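You operate a simulated robot arm through the tools that you are given. There is no shell and no other tool. Be economical: measure what you need, move in short steps, check, and stop when the job is done.

Carry out the task below with a simulated robot arm. There is one attempt and no reset: what you move stays moved.

JOB
Take the cracked ring and leave it on top of the orange parts box on the top of the cable table.
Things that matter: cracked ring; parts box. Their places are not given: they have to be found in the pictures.

The check looks at the end state, three seconds after you hand in, the way a careful person would. Anything else that was tipped, shoved, dropped, spilled or broken makes it a failure.

ROBOT AND FRAMES
A 7-joint arm with a two-finger parallel gripper, fixed in place. Base frame: the origin is at the foot of the arm, x ahead of it, y to its left, z up; the work surface is at about z = 0. Readings come in mm, degrees, newtons and seconds.
With the tool pointing down near the work surface it reaches from about 240 to 620 mm from the base axis. Its first joint turns from -66.0 to 66.0 degrees. Payload 2.6 kg.
The TCP is the grasp point between the finger pads, 30 mm short of the fingertips. In the tool frame z runs along the fingers and y along their closing line. Largest opening 94 mm; finger width 28, thickness 10; the body of the gripper, 50 by 96 mm, starts 55 mm behind the TCP.
Orientation is told as [roll, pitch, yaw] about the base's x, y, z axes, in that order, counted from this pose: with the fingers straight down and closing along the base's y, the tool's x points along the base's -x, its y along +y and its z along -z.

CONTROLS
- The arm moves only by the tool drive_tool. Its argument "series" is a list that holds one entry, the list of rows, each a list of 7 numbers: the shift along the base's x, y, z in mm, then the turn, a rotation vector about the base's x, y, z in degrees, then the opening, from 0 (shut) to 1 (fully open). In form: [[[x, y, z, wx, wy, wz, gripper], ...]]. A call has 1 to 20 rows; each row shifts and turns the commanded pose from where the row before left it. Rows are played at 5 a second. More than 50 mm and 8.6 degrees between two rows, or a gripper value outside its range, and nothing of the call is played. A pose out of reach is approached as far as the arm can. The call stops where the force on the tool passes 40 N (or 10 N more than at its start, if that is more) or the arm is blocked; 0.2 s more then pass. The fingers move at their own pace (about 72 mm/s each) and stop on an object; they squeeze with about 29 N. The grip force told is the motor's: it shows also when the fingers shut on nothing. Time passes only in rows, and 0.2 s behind the last, so rows that do not move let the fingers close. It gives the time, the measured TCP pose, the force on the tool (base axes), the opening and the grip force at its end, in the units of the frame above (readings bear some noise), and new pictures: "views" is both (left out), scene, wrist or none.
- Cameras (640 x 400 px; columns grow to the right, rows downward): "scene" is fixed at [34, 430.6, 572.5]; the picture's right is [-0.79, -0.62, 0.00], its down [-0.31, 0.40, -0.86] and it looks along [0.53, -0.68, -0.50] (base axes); focal length 333 px, centre (320, 200). "wrist" rides on the gripper at [-37, 0, -58] in the tool frame; the picture's right is [0.00, -1.00, 0.00], its down [0.97, 0.00, -0.24] and it looks along [0.24, 0.00, 0.97] (tool axes); focal length 218 px, centre (320, 200).
- pixel_to_xyz(camera, pixels): for up to 12 pixels [column, row] of the newest picture of that camera ("zoom" is the newest enlarged one), the place [x, y, z] in the base frame of the surface seen there, good to about 3 mm. It takes no simulated time.
- close_up(camera, box): a new picture of the part [left, top, right, bottom] of that camera's present view, enlarged. It takes no simulated time.
- sign_off(): hands the job in; it is judged then, once.

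Go step by step. Measure first, check grasps and placings, and put right what went wrong. The budget is 60 turns and 120 pictures, counting those below and the enlarged ones. Unless the task says otherwise, let go and move clear before handing in, and close with one line.

The tools are called after "Request:" as name(argument=value, ...) on one line, values as JSON. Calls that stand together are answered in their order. drive_tool: Moves the arm, as the interface text tells. Its arguments: {"type":"object","properties":{"series":{"type":"array","items":{"type":"array","items":{"type":"array","items":{"type":"number"}}}},"views":{"type":"string","enum":["both","scene","wrist","none"]}},"required":["series"]} The other tools are called the same way: pixel_to_xyz (camera, pixels) gives the place of the surface under pixels of a picture; close_up (camera, box) takes an enlarged picture of a part of a camera's view; sign_off () hands the job in.

At the start:

```text
clock: 0.0
tcp_pos: [474.7, -37.3, 261.6]
orientation: [-0.1, 0.0, 0.1]
ft_force: [-0.3, -0.7, 0.3]
opening: 94.1
finger_force: 0.1
```

scene: 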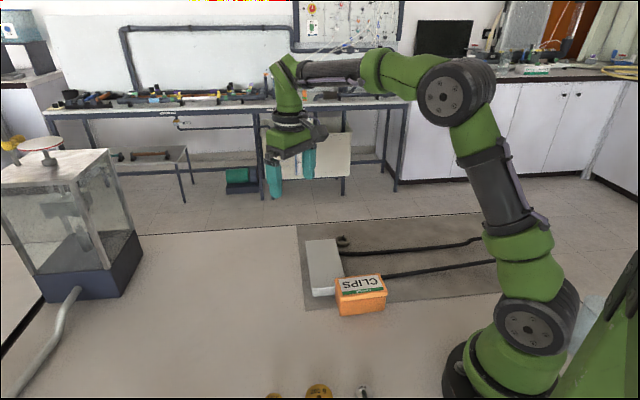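
wrist: 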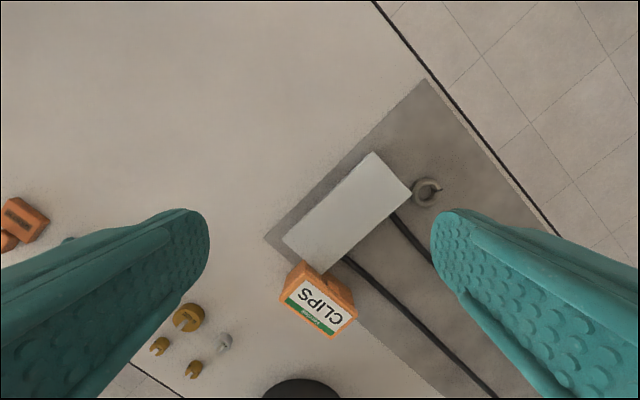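

The wrist view shows a grey ring at about (427,191), the orange CLIPS box at (320,300), and some yellow pieces near (190,320). I'll zoom in to identify them and measure.

Request:
close_up(camera="wrist", box=[260, 140, 460, 265])

Request:
close_up(camera="wrist", box=[120, 260, 360, 400])

Request:
close_up(camera="scene", box=[290, 220, 450, 320])

Request:
pixel_to_xyz(camera="wrist", pixels=[[416, 191], [427, 181], [427, 202], [438, 190], [427, 191], [373, 154], [410, 192], [325, 268], [283, 238], [320, 300], [305, 262], [355, 310]])

Request:
pixel_to_xyz(camera="scene", pixels=[[343, 241], [338, 281], [382, 276], [384, 291], [342, 296], [307, 242], [334, 240], [361, 286], [313, 295], [335, 290]])

```text
3.20 times, centred on (360, 202) of wrist
```

zoom: 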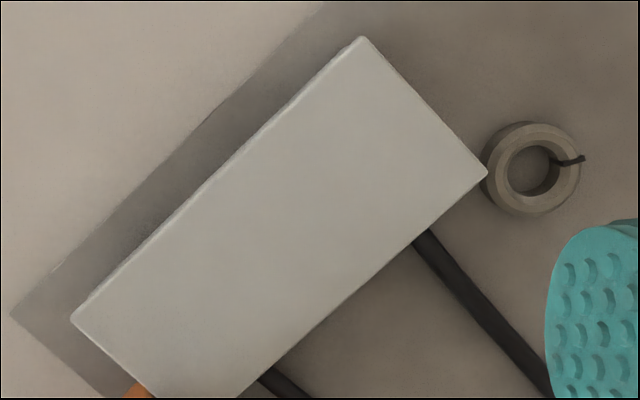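

```text
2.67 times, centred on (240, 330) of wrist
```

zoom: 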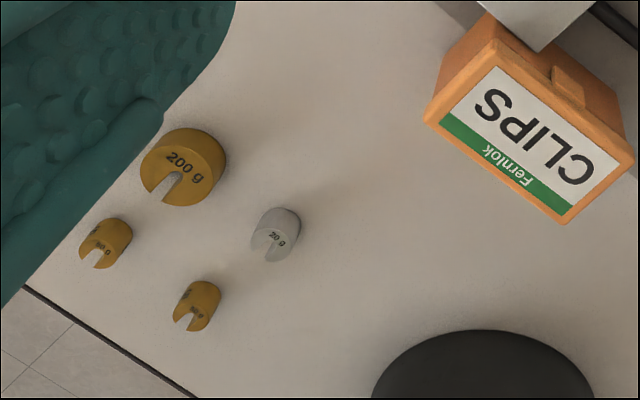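

```text
4.00 times, centred on (370, 270) of scene
```

zoom: 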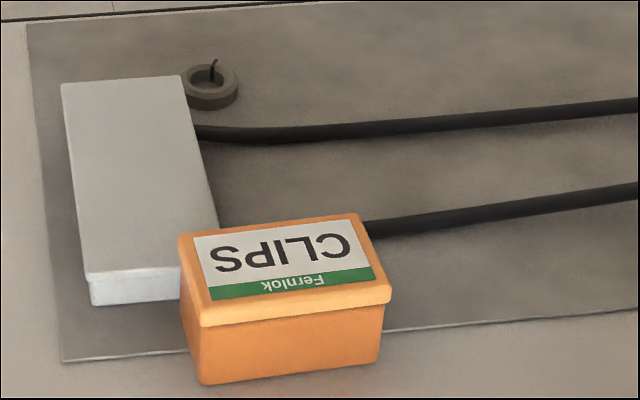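

```text
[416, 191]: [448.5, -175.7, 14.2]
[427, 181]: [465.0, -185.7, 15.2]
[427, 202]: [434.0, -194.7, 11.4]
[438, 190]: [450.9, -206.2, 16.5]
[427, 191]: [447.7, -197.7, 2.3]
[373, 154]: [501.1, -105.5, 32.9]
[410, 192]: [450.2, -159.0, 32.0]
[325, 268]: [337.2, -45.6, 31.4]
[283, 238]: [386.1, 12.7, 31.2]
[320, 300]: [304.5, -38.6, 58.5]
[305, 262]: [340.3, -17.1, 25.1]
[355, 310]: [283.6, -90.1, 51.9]
```

```text
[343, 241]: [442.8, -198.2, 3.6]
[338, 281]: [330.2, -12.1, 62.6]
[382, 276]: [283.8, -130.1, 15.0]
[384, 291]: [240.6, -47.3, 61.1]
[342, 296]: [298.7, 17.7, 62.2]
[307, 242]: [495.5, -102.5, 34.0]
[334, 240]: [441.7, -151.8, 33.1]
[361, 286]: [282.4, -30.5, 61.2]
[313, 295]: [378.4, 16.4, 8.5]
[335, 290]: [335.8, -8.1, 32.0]
```

The grey ring, centred near (449,-191), has a dark crack mark at zoom (570,160). The orange CLIPS box top is near z≈61. Another orange item appears at wrist (20,220), so I'll check that before moving.

Request:
close_up(camera="wrist", box=[0, 180, 100, 260])

Request:
pixel_to_xyz(camera="wrist", pixels=[[20, 215], [5, 240], [68, 240], [30, 230], [284, 300], [304, 265], [353, 295], [335, 336], [380, 212], [400, 235]])

Request:
drive_tool(series=[[[0, -40, 0, 0, 0, 0, 1], [0, -40, 0, 0, 0, 0, 1], [-10, -40, 0, 0, 0, 0, 1], [-10, -30, -20, 0, 0, 0, 1], [0, 0, -30, 0, 0, 0, 1]]])

```text
5.00 times, centred on (50, 220) of wrist
```

zoom: 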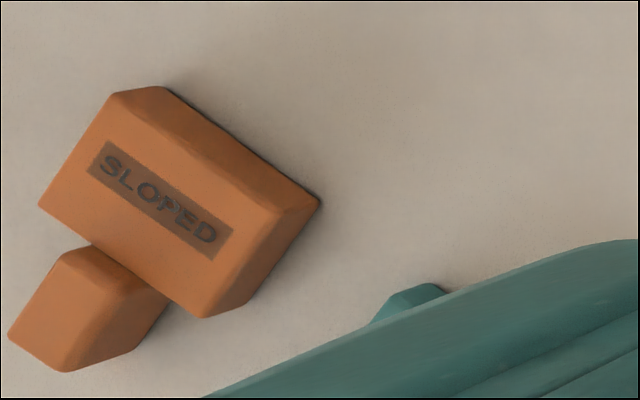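

```text
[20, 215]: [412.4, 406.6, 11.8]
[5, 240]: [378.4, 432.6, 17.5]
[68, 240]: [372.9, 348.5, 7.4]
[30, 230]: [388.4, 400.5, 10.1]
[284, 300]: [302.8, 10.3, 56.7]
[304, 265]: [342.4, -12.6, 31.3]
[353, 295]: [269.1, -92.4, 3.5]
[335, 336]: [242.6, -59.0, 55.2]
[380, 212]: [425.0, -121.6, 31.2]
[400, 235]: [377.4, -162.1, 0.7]
```

```text
clock: 1.2
tcp_pos: [455.6, -186.2, 212.7]
orientation: [0.0, -0.1, -0.1]
ft_force: [-0.5, 0.1, 0.5]
opening: 94.3
finger_force: 0.1
```

scene: 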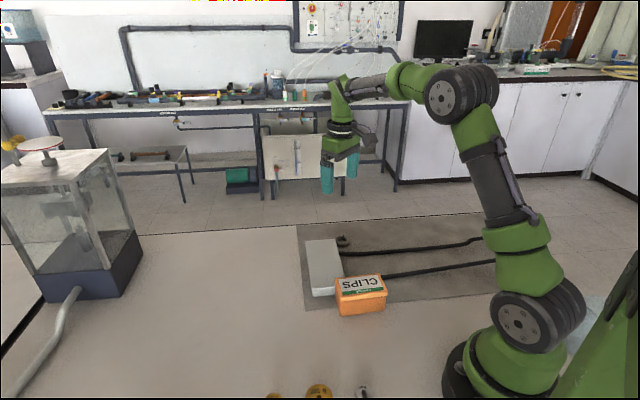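
wrist: 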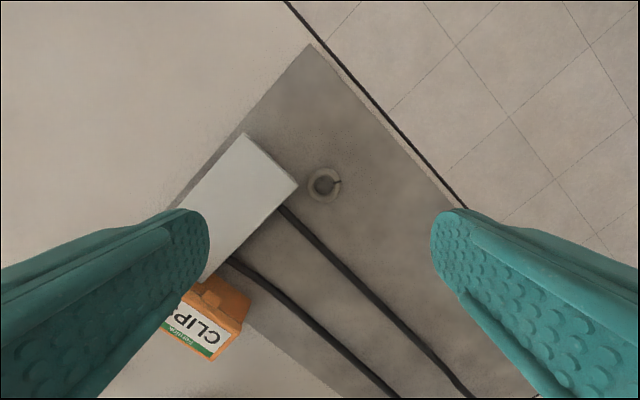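

The ring is now at wrist (323,185), clear of the grey block's corner. I'll zoom in and measure it.

Request:
close_up(camera="wrist", box=[240, 135, 400, 235])

Request:
pixel_to_xyz(camera="wrist", pixels=[[311, 184], [338, 184], [324, 172], [324, 198], [323, 186], [296, 185], [283, 208], [310, 236], [185, 310], [210, 358], [240, 332], [210, 330]])

```text
4.00 times, centred on (320, 185) of wrist
```

zoom: 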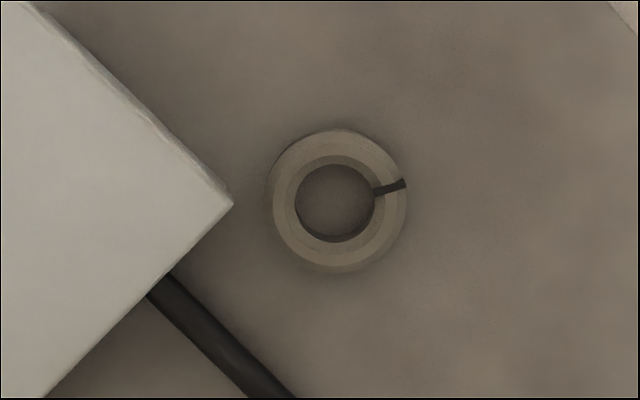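

```text
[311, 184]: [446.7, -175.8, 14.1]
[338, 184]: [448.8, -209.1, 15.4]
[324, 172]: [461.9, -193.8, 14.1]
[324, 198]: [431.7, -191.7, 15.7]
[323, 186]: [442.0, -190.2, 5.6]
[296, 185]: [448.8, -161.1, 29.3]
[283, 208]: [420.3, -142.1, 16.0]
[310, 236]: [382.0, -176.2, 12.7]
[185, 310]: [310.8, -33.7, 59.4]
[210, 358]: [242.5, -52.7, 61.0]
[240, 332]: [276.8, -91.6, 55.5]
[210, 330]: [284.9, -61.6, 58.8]
```

The ring is centred at about (447,-192), about 33 mm across, with its top at z≈15. The block corner is at (450,-160), so closing along base x keeps the fingers clear of it. I'll turn the tool -90° and come down to z≈110 above the ring.

Request:
drive_tool(series=[[[-2, -1, -10, 0, 0, -8.2, 0.65], [-2, -1, -10, 0, 0, -8.2, 0.65], [-2, -1, -10, 0, 0, -8.2, 0.65], [-2, -1, -10, 0, 0, -8.2, 0.65], [0, -1, -10, 0, 0, -8.2, 0.65], [0, -1, -10, 0, 0, -8.2, 0.65], [0, 0, -10, 0, 0, -8.2, 0.65], [0, 0, -10, 0, 0, -8.2, 0.65], [0, 0, -10, 0, 0, -8.2, 0.65], [0, 0, -10, 0, 0, -8.2, 0.65], [0, 0, -3, 0, 0, -8, 0.65], [0, 0, 0, 0, 0, 0, 0.65]]])

```text
clock: 3.8
tcp_pos: [449.0, -192.7, 109.8]
orientation: [0.0, 0.0, -90.1]
ft_force: [0.7, -0.2, 0.5]
opening: 61.0
finger_force: 0.0
```

scene: 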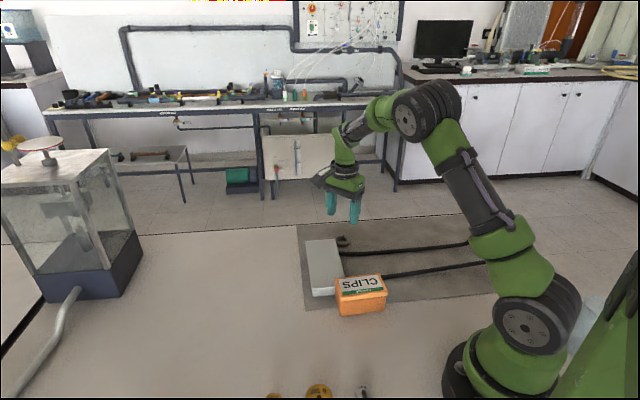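
wrist: 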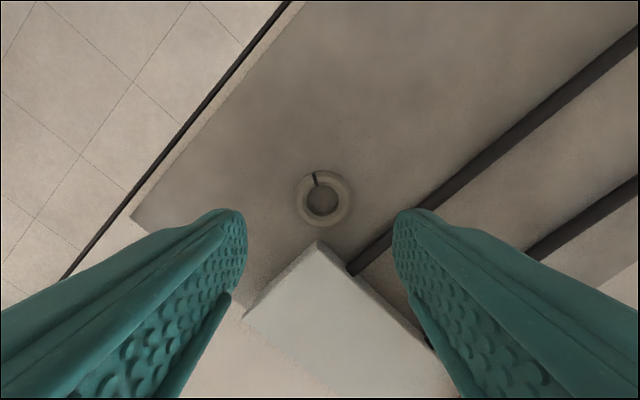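

The ring is between the fingers at wrist (323,199). I'll refine its position and the height of the mat.

Request:
pixel_to_xyz(camera="wrist", pixels=[[299, 199], [349, 199], [323, 174], [323, 222], [323, 200], [320, 160], [270, 220], [373, 215], [316, 243], [360, 262]])

```text
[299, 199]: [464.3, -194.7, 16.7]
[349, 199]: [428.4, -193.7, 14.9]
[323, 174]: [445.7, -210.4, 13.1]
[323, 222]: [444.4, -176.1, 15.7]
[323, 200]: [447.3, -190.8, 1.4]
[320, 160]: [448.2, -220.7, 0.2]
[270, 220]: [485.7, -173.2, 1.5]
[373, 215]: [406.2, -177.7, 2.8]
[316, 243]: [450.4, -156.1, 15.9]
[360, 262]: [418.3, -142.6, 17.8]
```

The ring centre is (446.5,-193), it sits on a mat at z≈1.5 and its top is at about 15. I'll go down to TCP z=35 and close.

Request:
drive_tool(series=[[[-2.5, -0.3, -25, 0, 0, 0, 0.65], [0, 0, -25, 0, 0, 0, 0.65], [0, 0, -15, 0, 0, 0, 0.65], [0, 0, -10, 0, 0, 0, 0.65], [0, 0, 0, 0, 0, 0, 0.65]]])

```text
clock: 5.0
tcp_pos: [444.0, -193.8, 35.4]
orientation: [0.0, -0.1, -90.0]
ft_force: [0.9, 1.3, 0.0]
opening: 61.4
finger_force: 0.1
```

scene: 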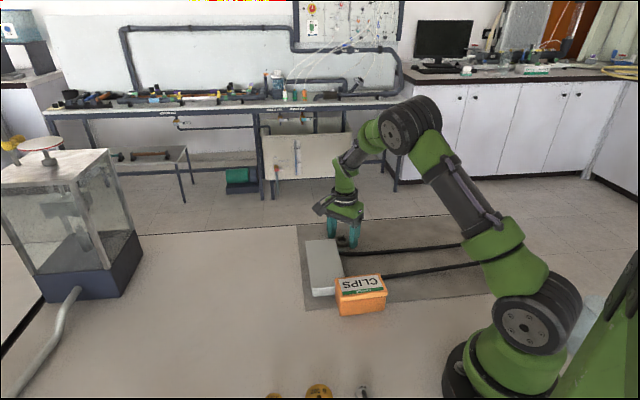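
wrist: 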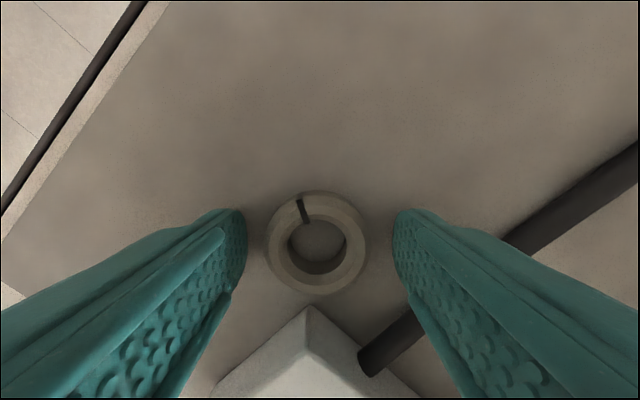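

The ring at (316,243) is centred between the fingers. I'll close and then lift a little.

Request:
drive_tool(series=[[[1, 0.5, -1, 0, 0, 0, 0.5], [0, 0, 0, 0, 0, 0, 0.35], [0, 0, 0, 0, 0, 0, 0.2], [0, 0, 0, 0, 0, 0, 0.2], [0, 0, 0, 0, 0, 0, 0.2], [0, 0, 8, 0, 0, 0, 0.2], [0, 0, 20, 0, 0, 0, 0.2], [0, 0, 30, 0, 0, 0, 0.2]]])

```text
clock: 6.8
tcp_pos: [445.4, -191.6, 93.1]
orientation: [0.0, 0.0, -90.0]
ft_force: [1.6, 0.3, -0.2]
opening: 44.6
finger_force: 28.8
```

scene: 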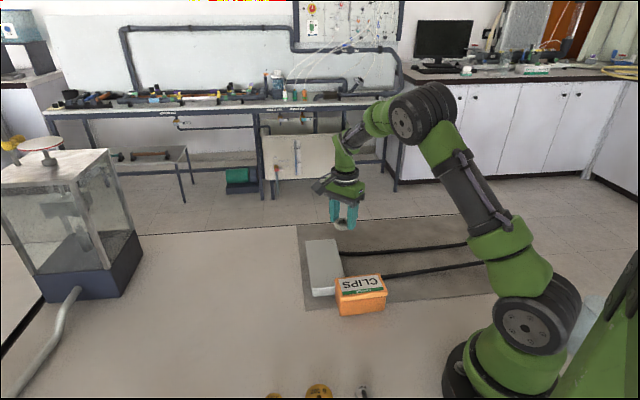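
wrist: 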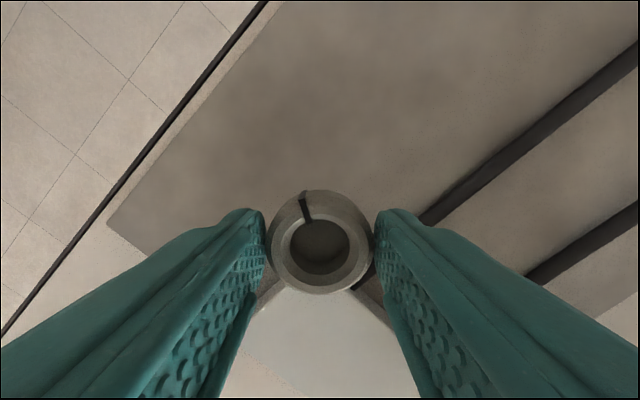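

The ring is held (opening 44.6, grip 28.8 N) and lifted. I'll go up to z≈150 and carry it over the CLIPS box centre near (284,-31).

Request:
drive_tool(series=[[[0, 0, 20, 0, 0, 0, 0.2], [0, 0, 25, 0, 0, 0, 0.2], [-10, 10, 12, 0, 0, 0, 0.2], [-20, 20, 0, 0, 0, 0, 0.2], [-20, 20, 0, 0, 0, 0, 0.2], [-20, 20, 0, 0, 0, 0, 0.2], [-20, 20, 0, 0, 0, 0, 0.2], [-20, 20, 0, 0, 0, 0, 0.2], [-20, 20, 0, 0, 0, 0, 0.2], [-20, 20, 0, 0, 0, 0, 0.2], [-11, 11, 0, 0, 0, 0, 0.2], [0, 0, 0, 0, 0, 0, 0.2]]])

```text
clock: 9.4
tcp_pos: [284.2, -31.4, 147.3]
orientation: [-0.1, 0.0, -90.0]
ft_force: [0.1, -1.1, 0.1]
opening: 44.3
finger_force: 28.8
```

scene: 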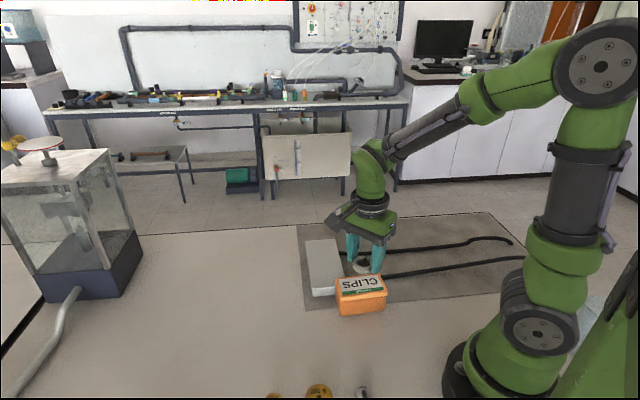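
wrist: 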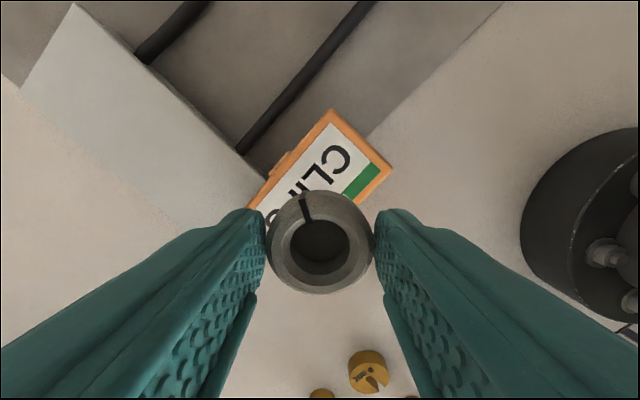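

The ring hangs over the box. I'll check the lid corners and height before lowering.

Request:
pixel_to_xyz(camera="wrist", pixels=[[332, 113], [388, 167], [252, 205], [335, 150], [365, 178], [280, 190], [283, 162]])

Request:
pixel_to_xyz(camera="scene", pixels=[[336, 280], [341, 298], [386, 292], [350, 288], [365, 286], [375, 288], [363, 266]])

Request:
close_up(camera="scene", box=[310, 230, 420, 320])

```text
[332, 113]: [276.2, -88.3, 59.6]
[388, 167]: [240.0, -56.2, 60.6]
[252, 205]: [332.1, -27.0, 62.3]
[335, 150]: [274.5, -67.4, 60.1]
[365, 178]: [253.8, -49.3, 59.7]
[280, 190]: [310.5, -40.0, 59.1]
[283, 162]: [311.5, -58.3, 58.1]
```

```text
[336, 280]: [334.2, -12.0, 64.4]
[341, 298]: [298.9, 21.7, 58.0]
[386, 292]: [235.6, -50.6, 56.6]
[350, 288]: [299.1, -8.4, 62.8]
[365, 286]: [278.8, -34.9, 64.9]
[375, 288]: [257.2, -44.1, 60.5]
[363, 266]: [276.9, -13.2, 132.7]
```

```text
4.44 times, centred on (365, 275) of scene
```

zoom: 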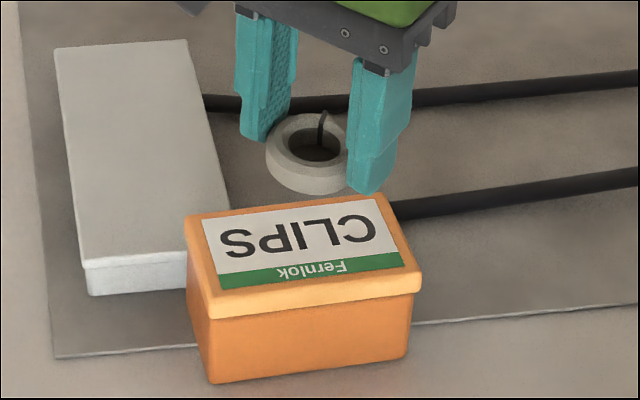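

The lid is flat at z≈60–61 with its centre at about (287,-35). I'll shift over it and lower to just above contact.

Request:
drive_tool(series=[[[2.8, -3.6, -15, 0, 0, 0, 0.2], [0, 0, -20, 0, 0, 0, 0.2], [0, 0, -10, 0, 0, 0, 0.2], [0, 0, -5, 0, 0, 0, 0.2], [0, 0, 0, 0, 0, 0, 0.2]]])

Request:
close_up(camera="scene", box=[310, 230, 420, 320])

```text
clock: 10.6
tcp_pos: [287.6, -36.1, 98.9]
orientation: [-0.1, 0.0, -90.0]
ft_force: [-0.7, 0.4, 0.4]
opening: 44.7
finger_force: 28.4
```

scene: 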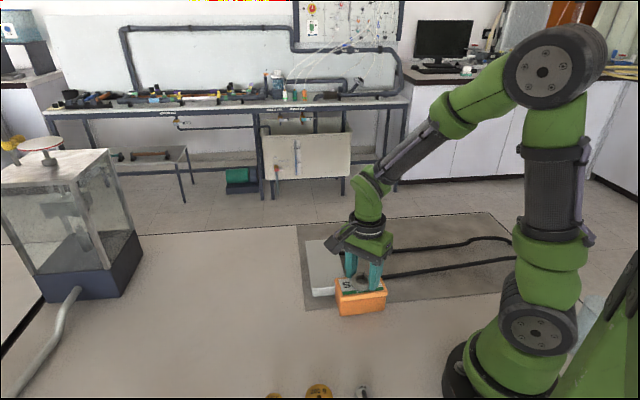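
wrist: 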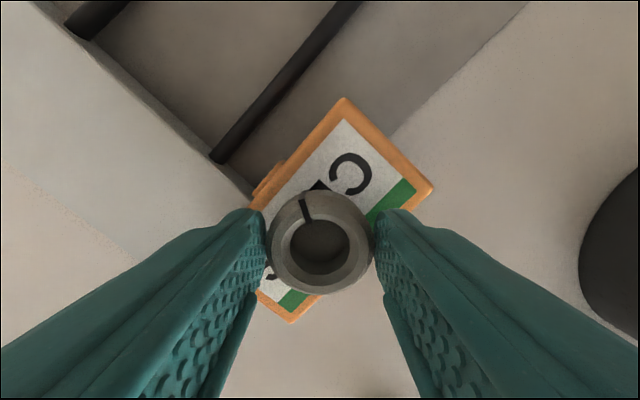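

```text
4.44 times, centred on (365, 275) of scene
```

zoom: 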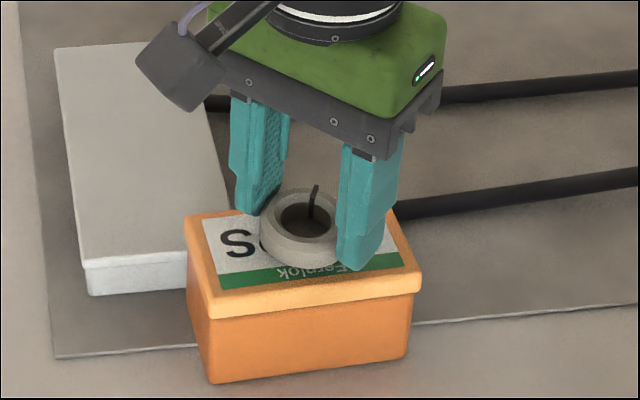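

The ring is centred just above the lid. I'll lower it in 1 mm steps and watch the force.

Request:
drive_tool(series=[[[0, 0, -1, 0, 0, 0, 0.2], [0, 0, -1, 0, 0, 0, 0.2], [0, 0, -1, 0, 0, 0, 0.2], [0, 0, 0, 0, 0, 0, 0.2]]], views="none")

```text
clock: 11.6
tcp_pos: [286.7, -35.4, 95.4]
orientation: [0.0, -0.1, -89.9]
ft_force: [-1.1, 0.6, 0.4]
opening: 44.5
finger_force: 29.5
```

There's no contact force yet, so I'll lower it further.

Request:
drive_tool(series=[[[0, 0, -1, 0, 0, 0, 0.2], [0, 0, 0, 0, 0, 0, 0.2]]], views="none")

Request:
drive_tool(series=[[[0, 0, -1, 0, 0, 0, 0.2], [0, 0, 0, 0, 0, 0, 0.2]]], views="none")

Request:
close_up(camera="scene", box=[330, 250, 400, 310])

```text
clock: 12.2
tcp_pos: [286.6, -36.1, 94.1]
orientation: [0.0, 0.0, -90.1]
ft_force: [-0.4, 0.7, 0.5]
opening: 45.0
finger_force: 29.1
```

```text
clock: 12.8
tcp_pos: [288.4, -35.1, 94.6]
orientation: [0.0, -0.1, -90.0]
ft_force: [-0.5, 0.6, -0.3]
opening: 44.8
finger_force: 29.2
```

```text
6.67 times, centred on (365, 280) of scene
```

zoom: 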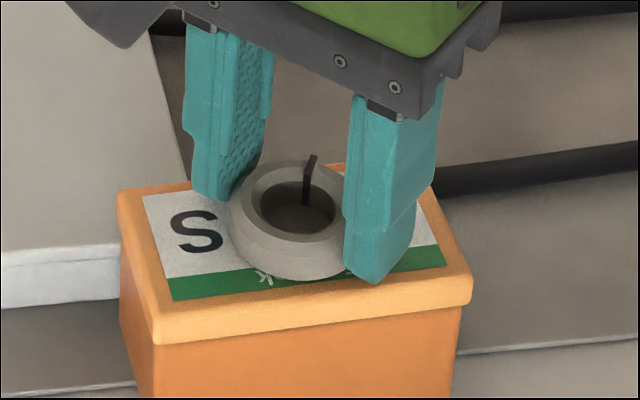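

There's still no clear force. I'll lower in 1 mm steps.

Request:
drive_tool(series=[[[0, 0, -1, 0, 0, 0, 0.2], [0, 0, 0, 0, 0, 0, 0.2]]], views="none")

Request:
drive_tool(series=[[[0, 0, -1, 0, 0, 0, 0.2], [0, 0, 0, 0, 0, 0, 0.2]]], views="none")

```text
clock: 13.4
tcp_pos: [286.7, -37.0, 93.2]
orientation: [0.1, 0.1, -90.0]
ft_force: [-4.6, 0.9, 17.9]
opening: 44.4
finger_force: 28.9
```

```text
clock: 14.0
tcp_pos: [287.7, -36.6, 91.9]
orientation: [0.2, 0.0, -90.0]
ft_force: [-7.1, 1.2, 33.6]
opening: 44.5
finger_force: 28.3
```

Contact is made (33.6 N up). I'll back off about 1.7 mm to relieve the load, open gently and rise.

Request:
drive_tool(series=[[[0, 0, 1.7, 0, 0, 0, 0.2], [0, 0, 0, 0, 0, 0, 0.2]]], views="none")

Request:
drive_tool(series=[[[0, 0, 0, 0, 0, 0, 0.5], [0, 0, 0, 0, 0, 0, 0.58], [0, 0, 0, 0, 0, 0, 0.65], [0, 0, 0, 0, 0, 0, 0.65], [0, 0, 10, 0, 0, 0, 0.65], [0, 0, 20, 0, 0, 0, 0.65], [0, 0, 40, 0, 0, 0, 0.65], [0, 0, 40, 0, 0, 0, 0.65], [0, 0, 0, 0, 0, 0, 0.65]]])

Request:
close_up(camera="scene", box=[290, 220, 420, 320])

```text
clock: 14.6
tcp_pos: [287.2, -34.4, 92.1]
orientation: [0.0, 0.1, -89.9]
ft_force: [-0.6, 0.6, 0.1]
opening: 44.7
finger_force: 29.1
```

```text
clock: 16.6
tcp_pos: [286.1, -34.6, 203.5]
orientation: [0.0, 0.0, -89.9]
ft_force: [0.4, -0.5, -0.5]
opening: 61.2
finger_force: 0.0
```

scene: 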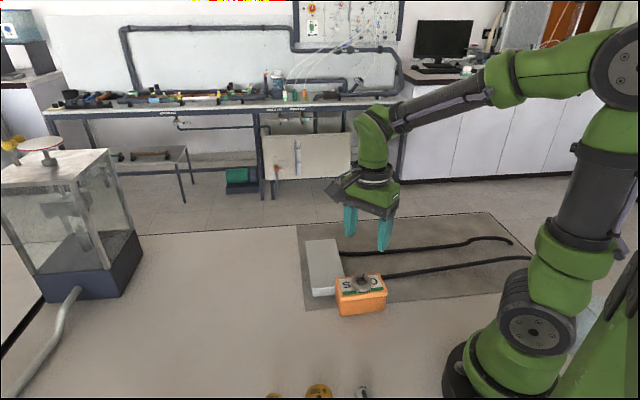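
wrist: 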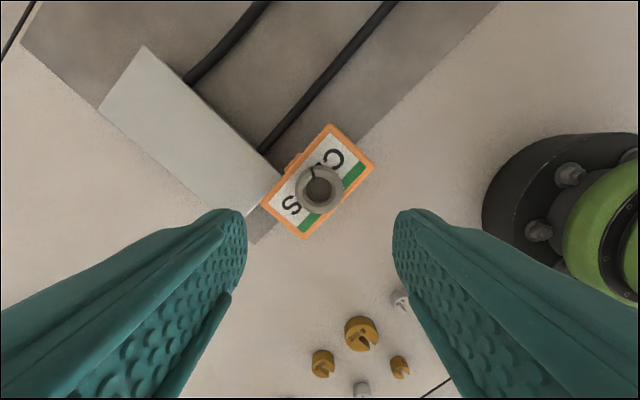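

```text
4.00 times, centred on (355, 270) of scene
```

zoom: 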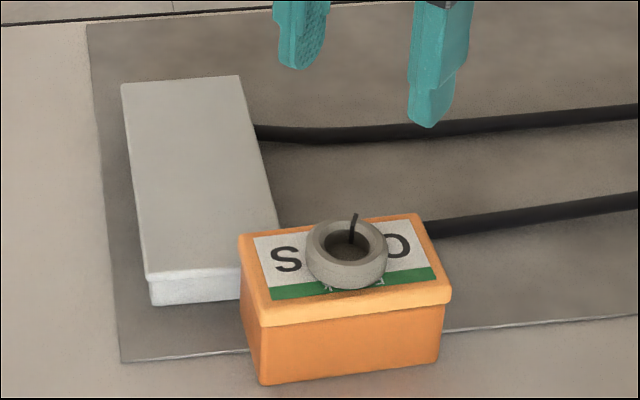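

The ring lies flat in the middle of the CLIPS box lid (zoom (347,255)). The box and everything around it look undisturbed, and the gripper is clear, so I'm handing in.

Request:
sign_off()

```text
The job is handed in.
```

The cracked ring is lying flat in the middle of the orange parts box's lid; the gripper is open and clear, nothing else appeared moved in the last pictures, and the job is handed in.
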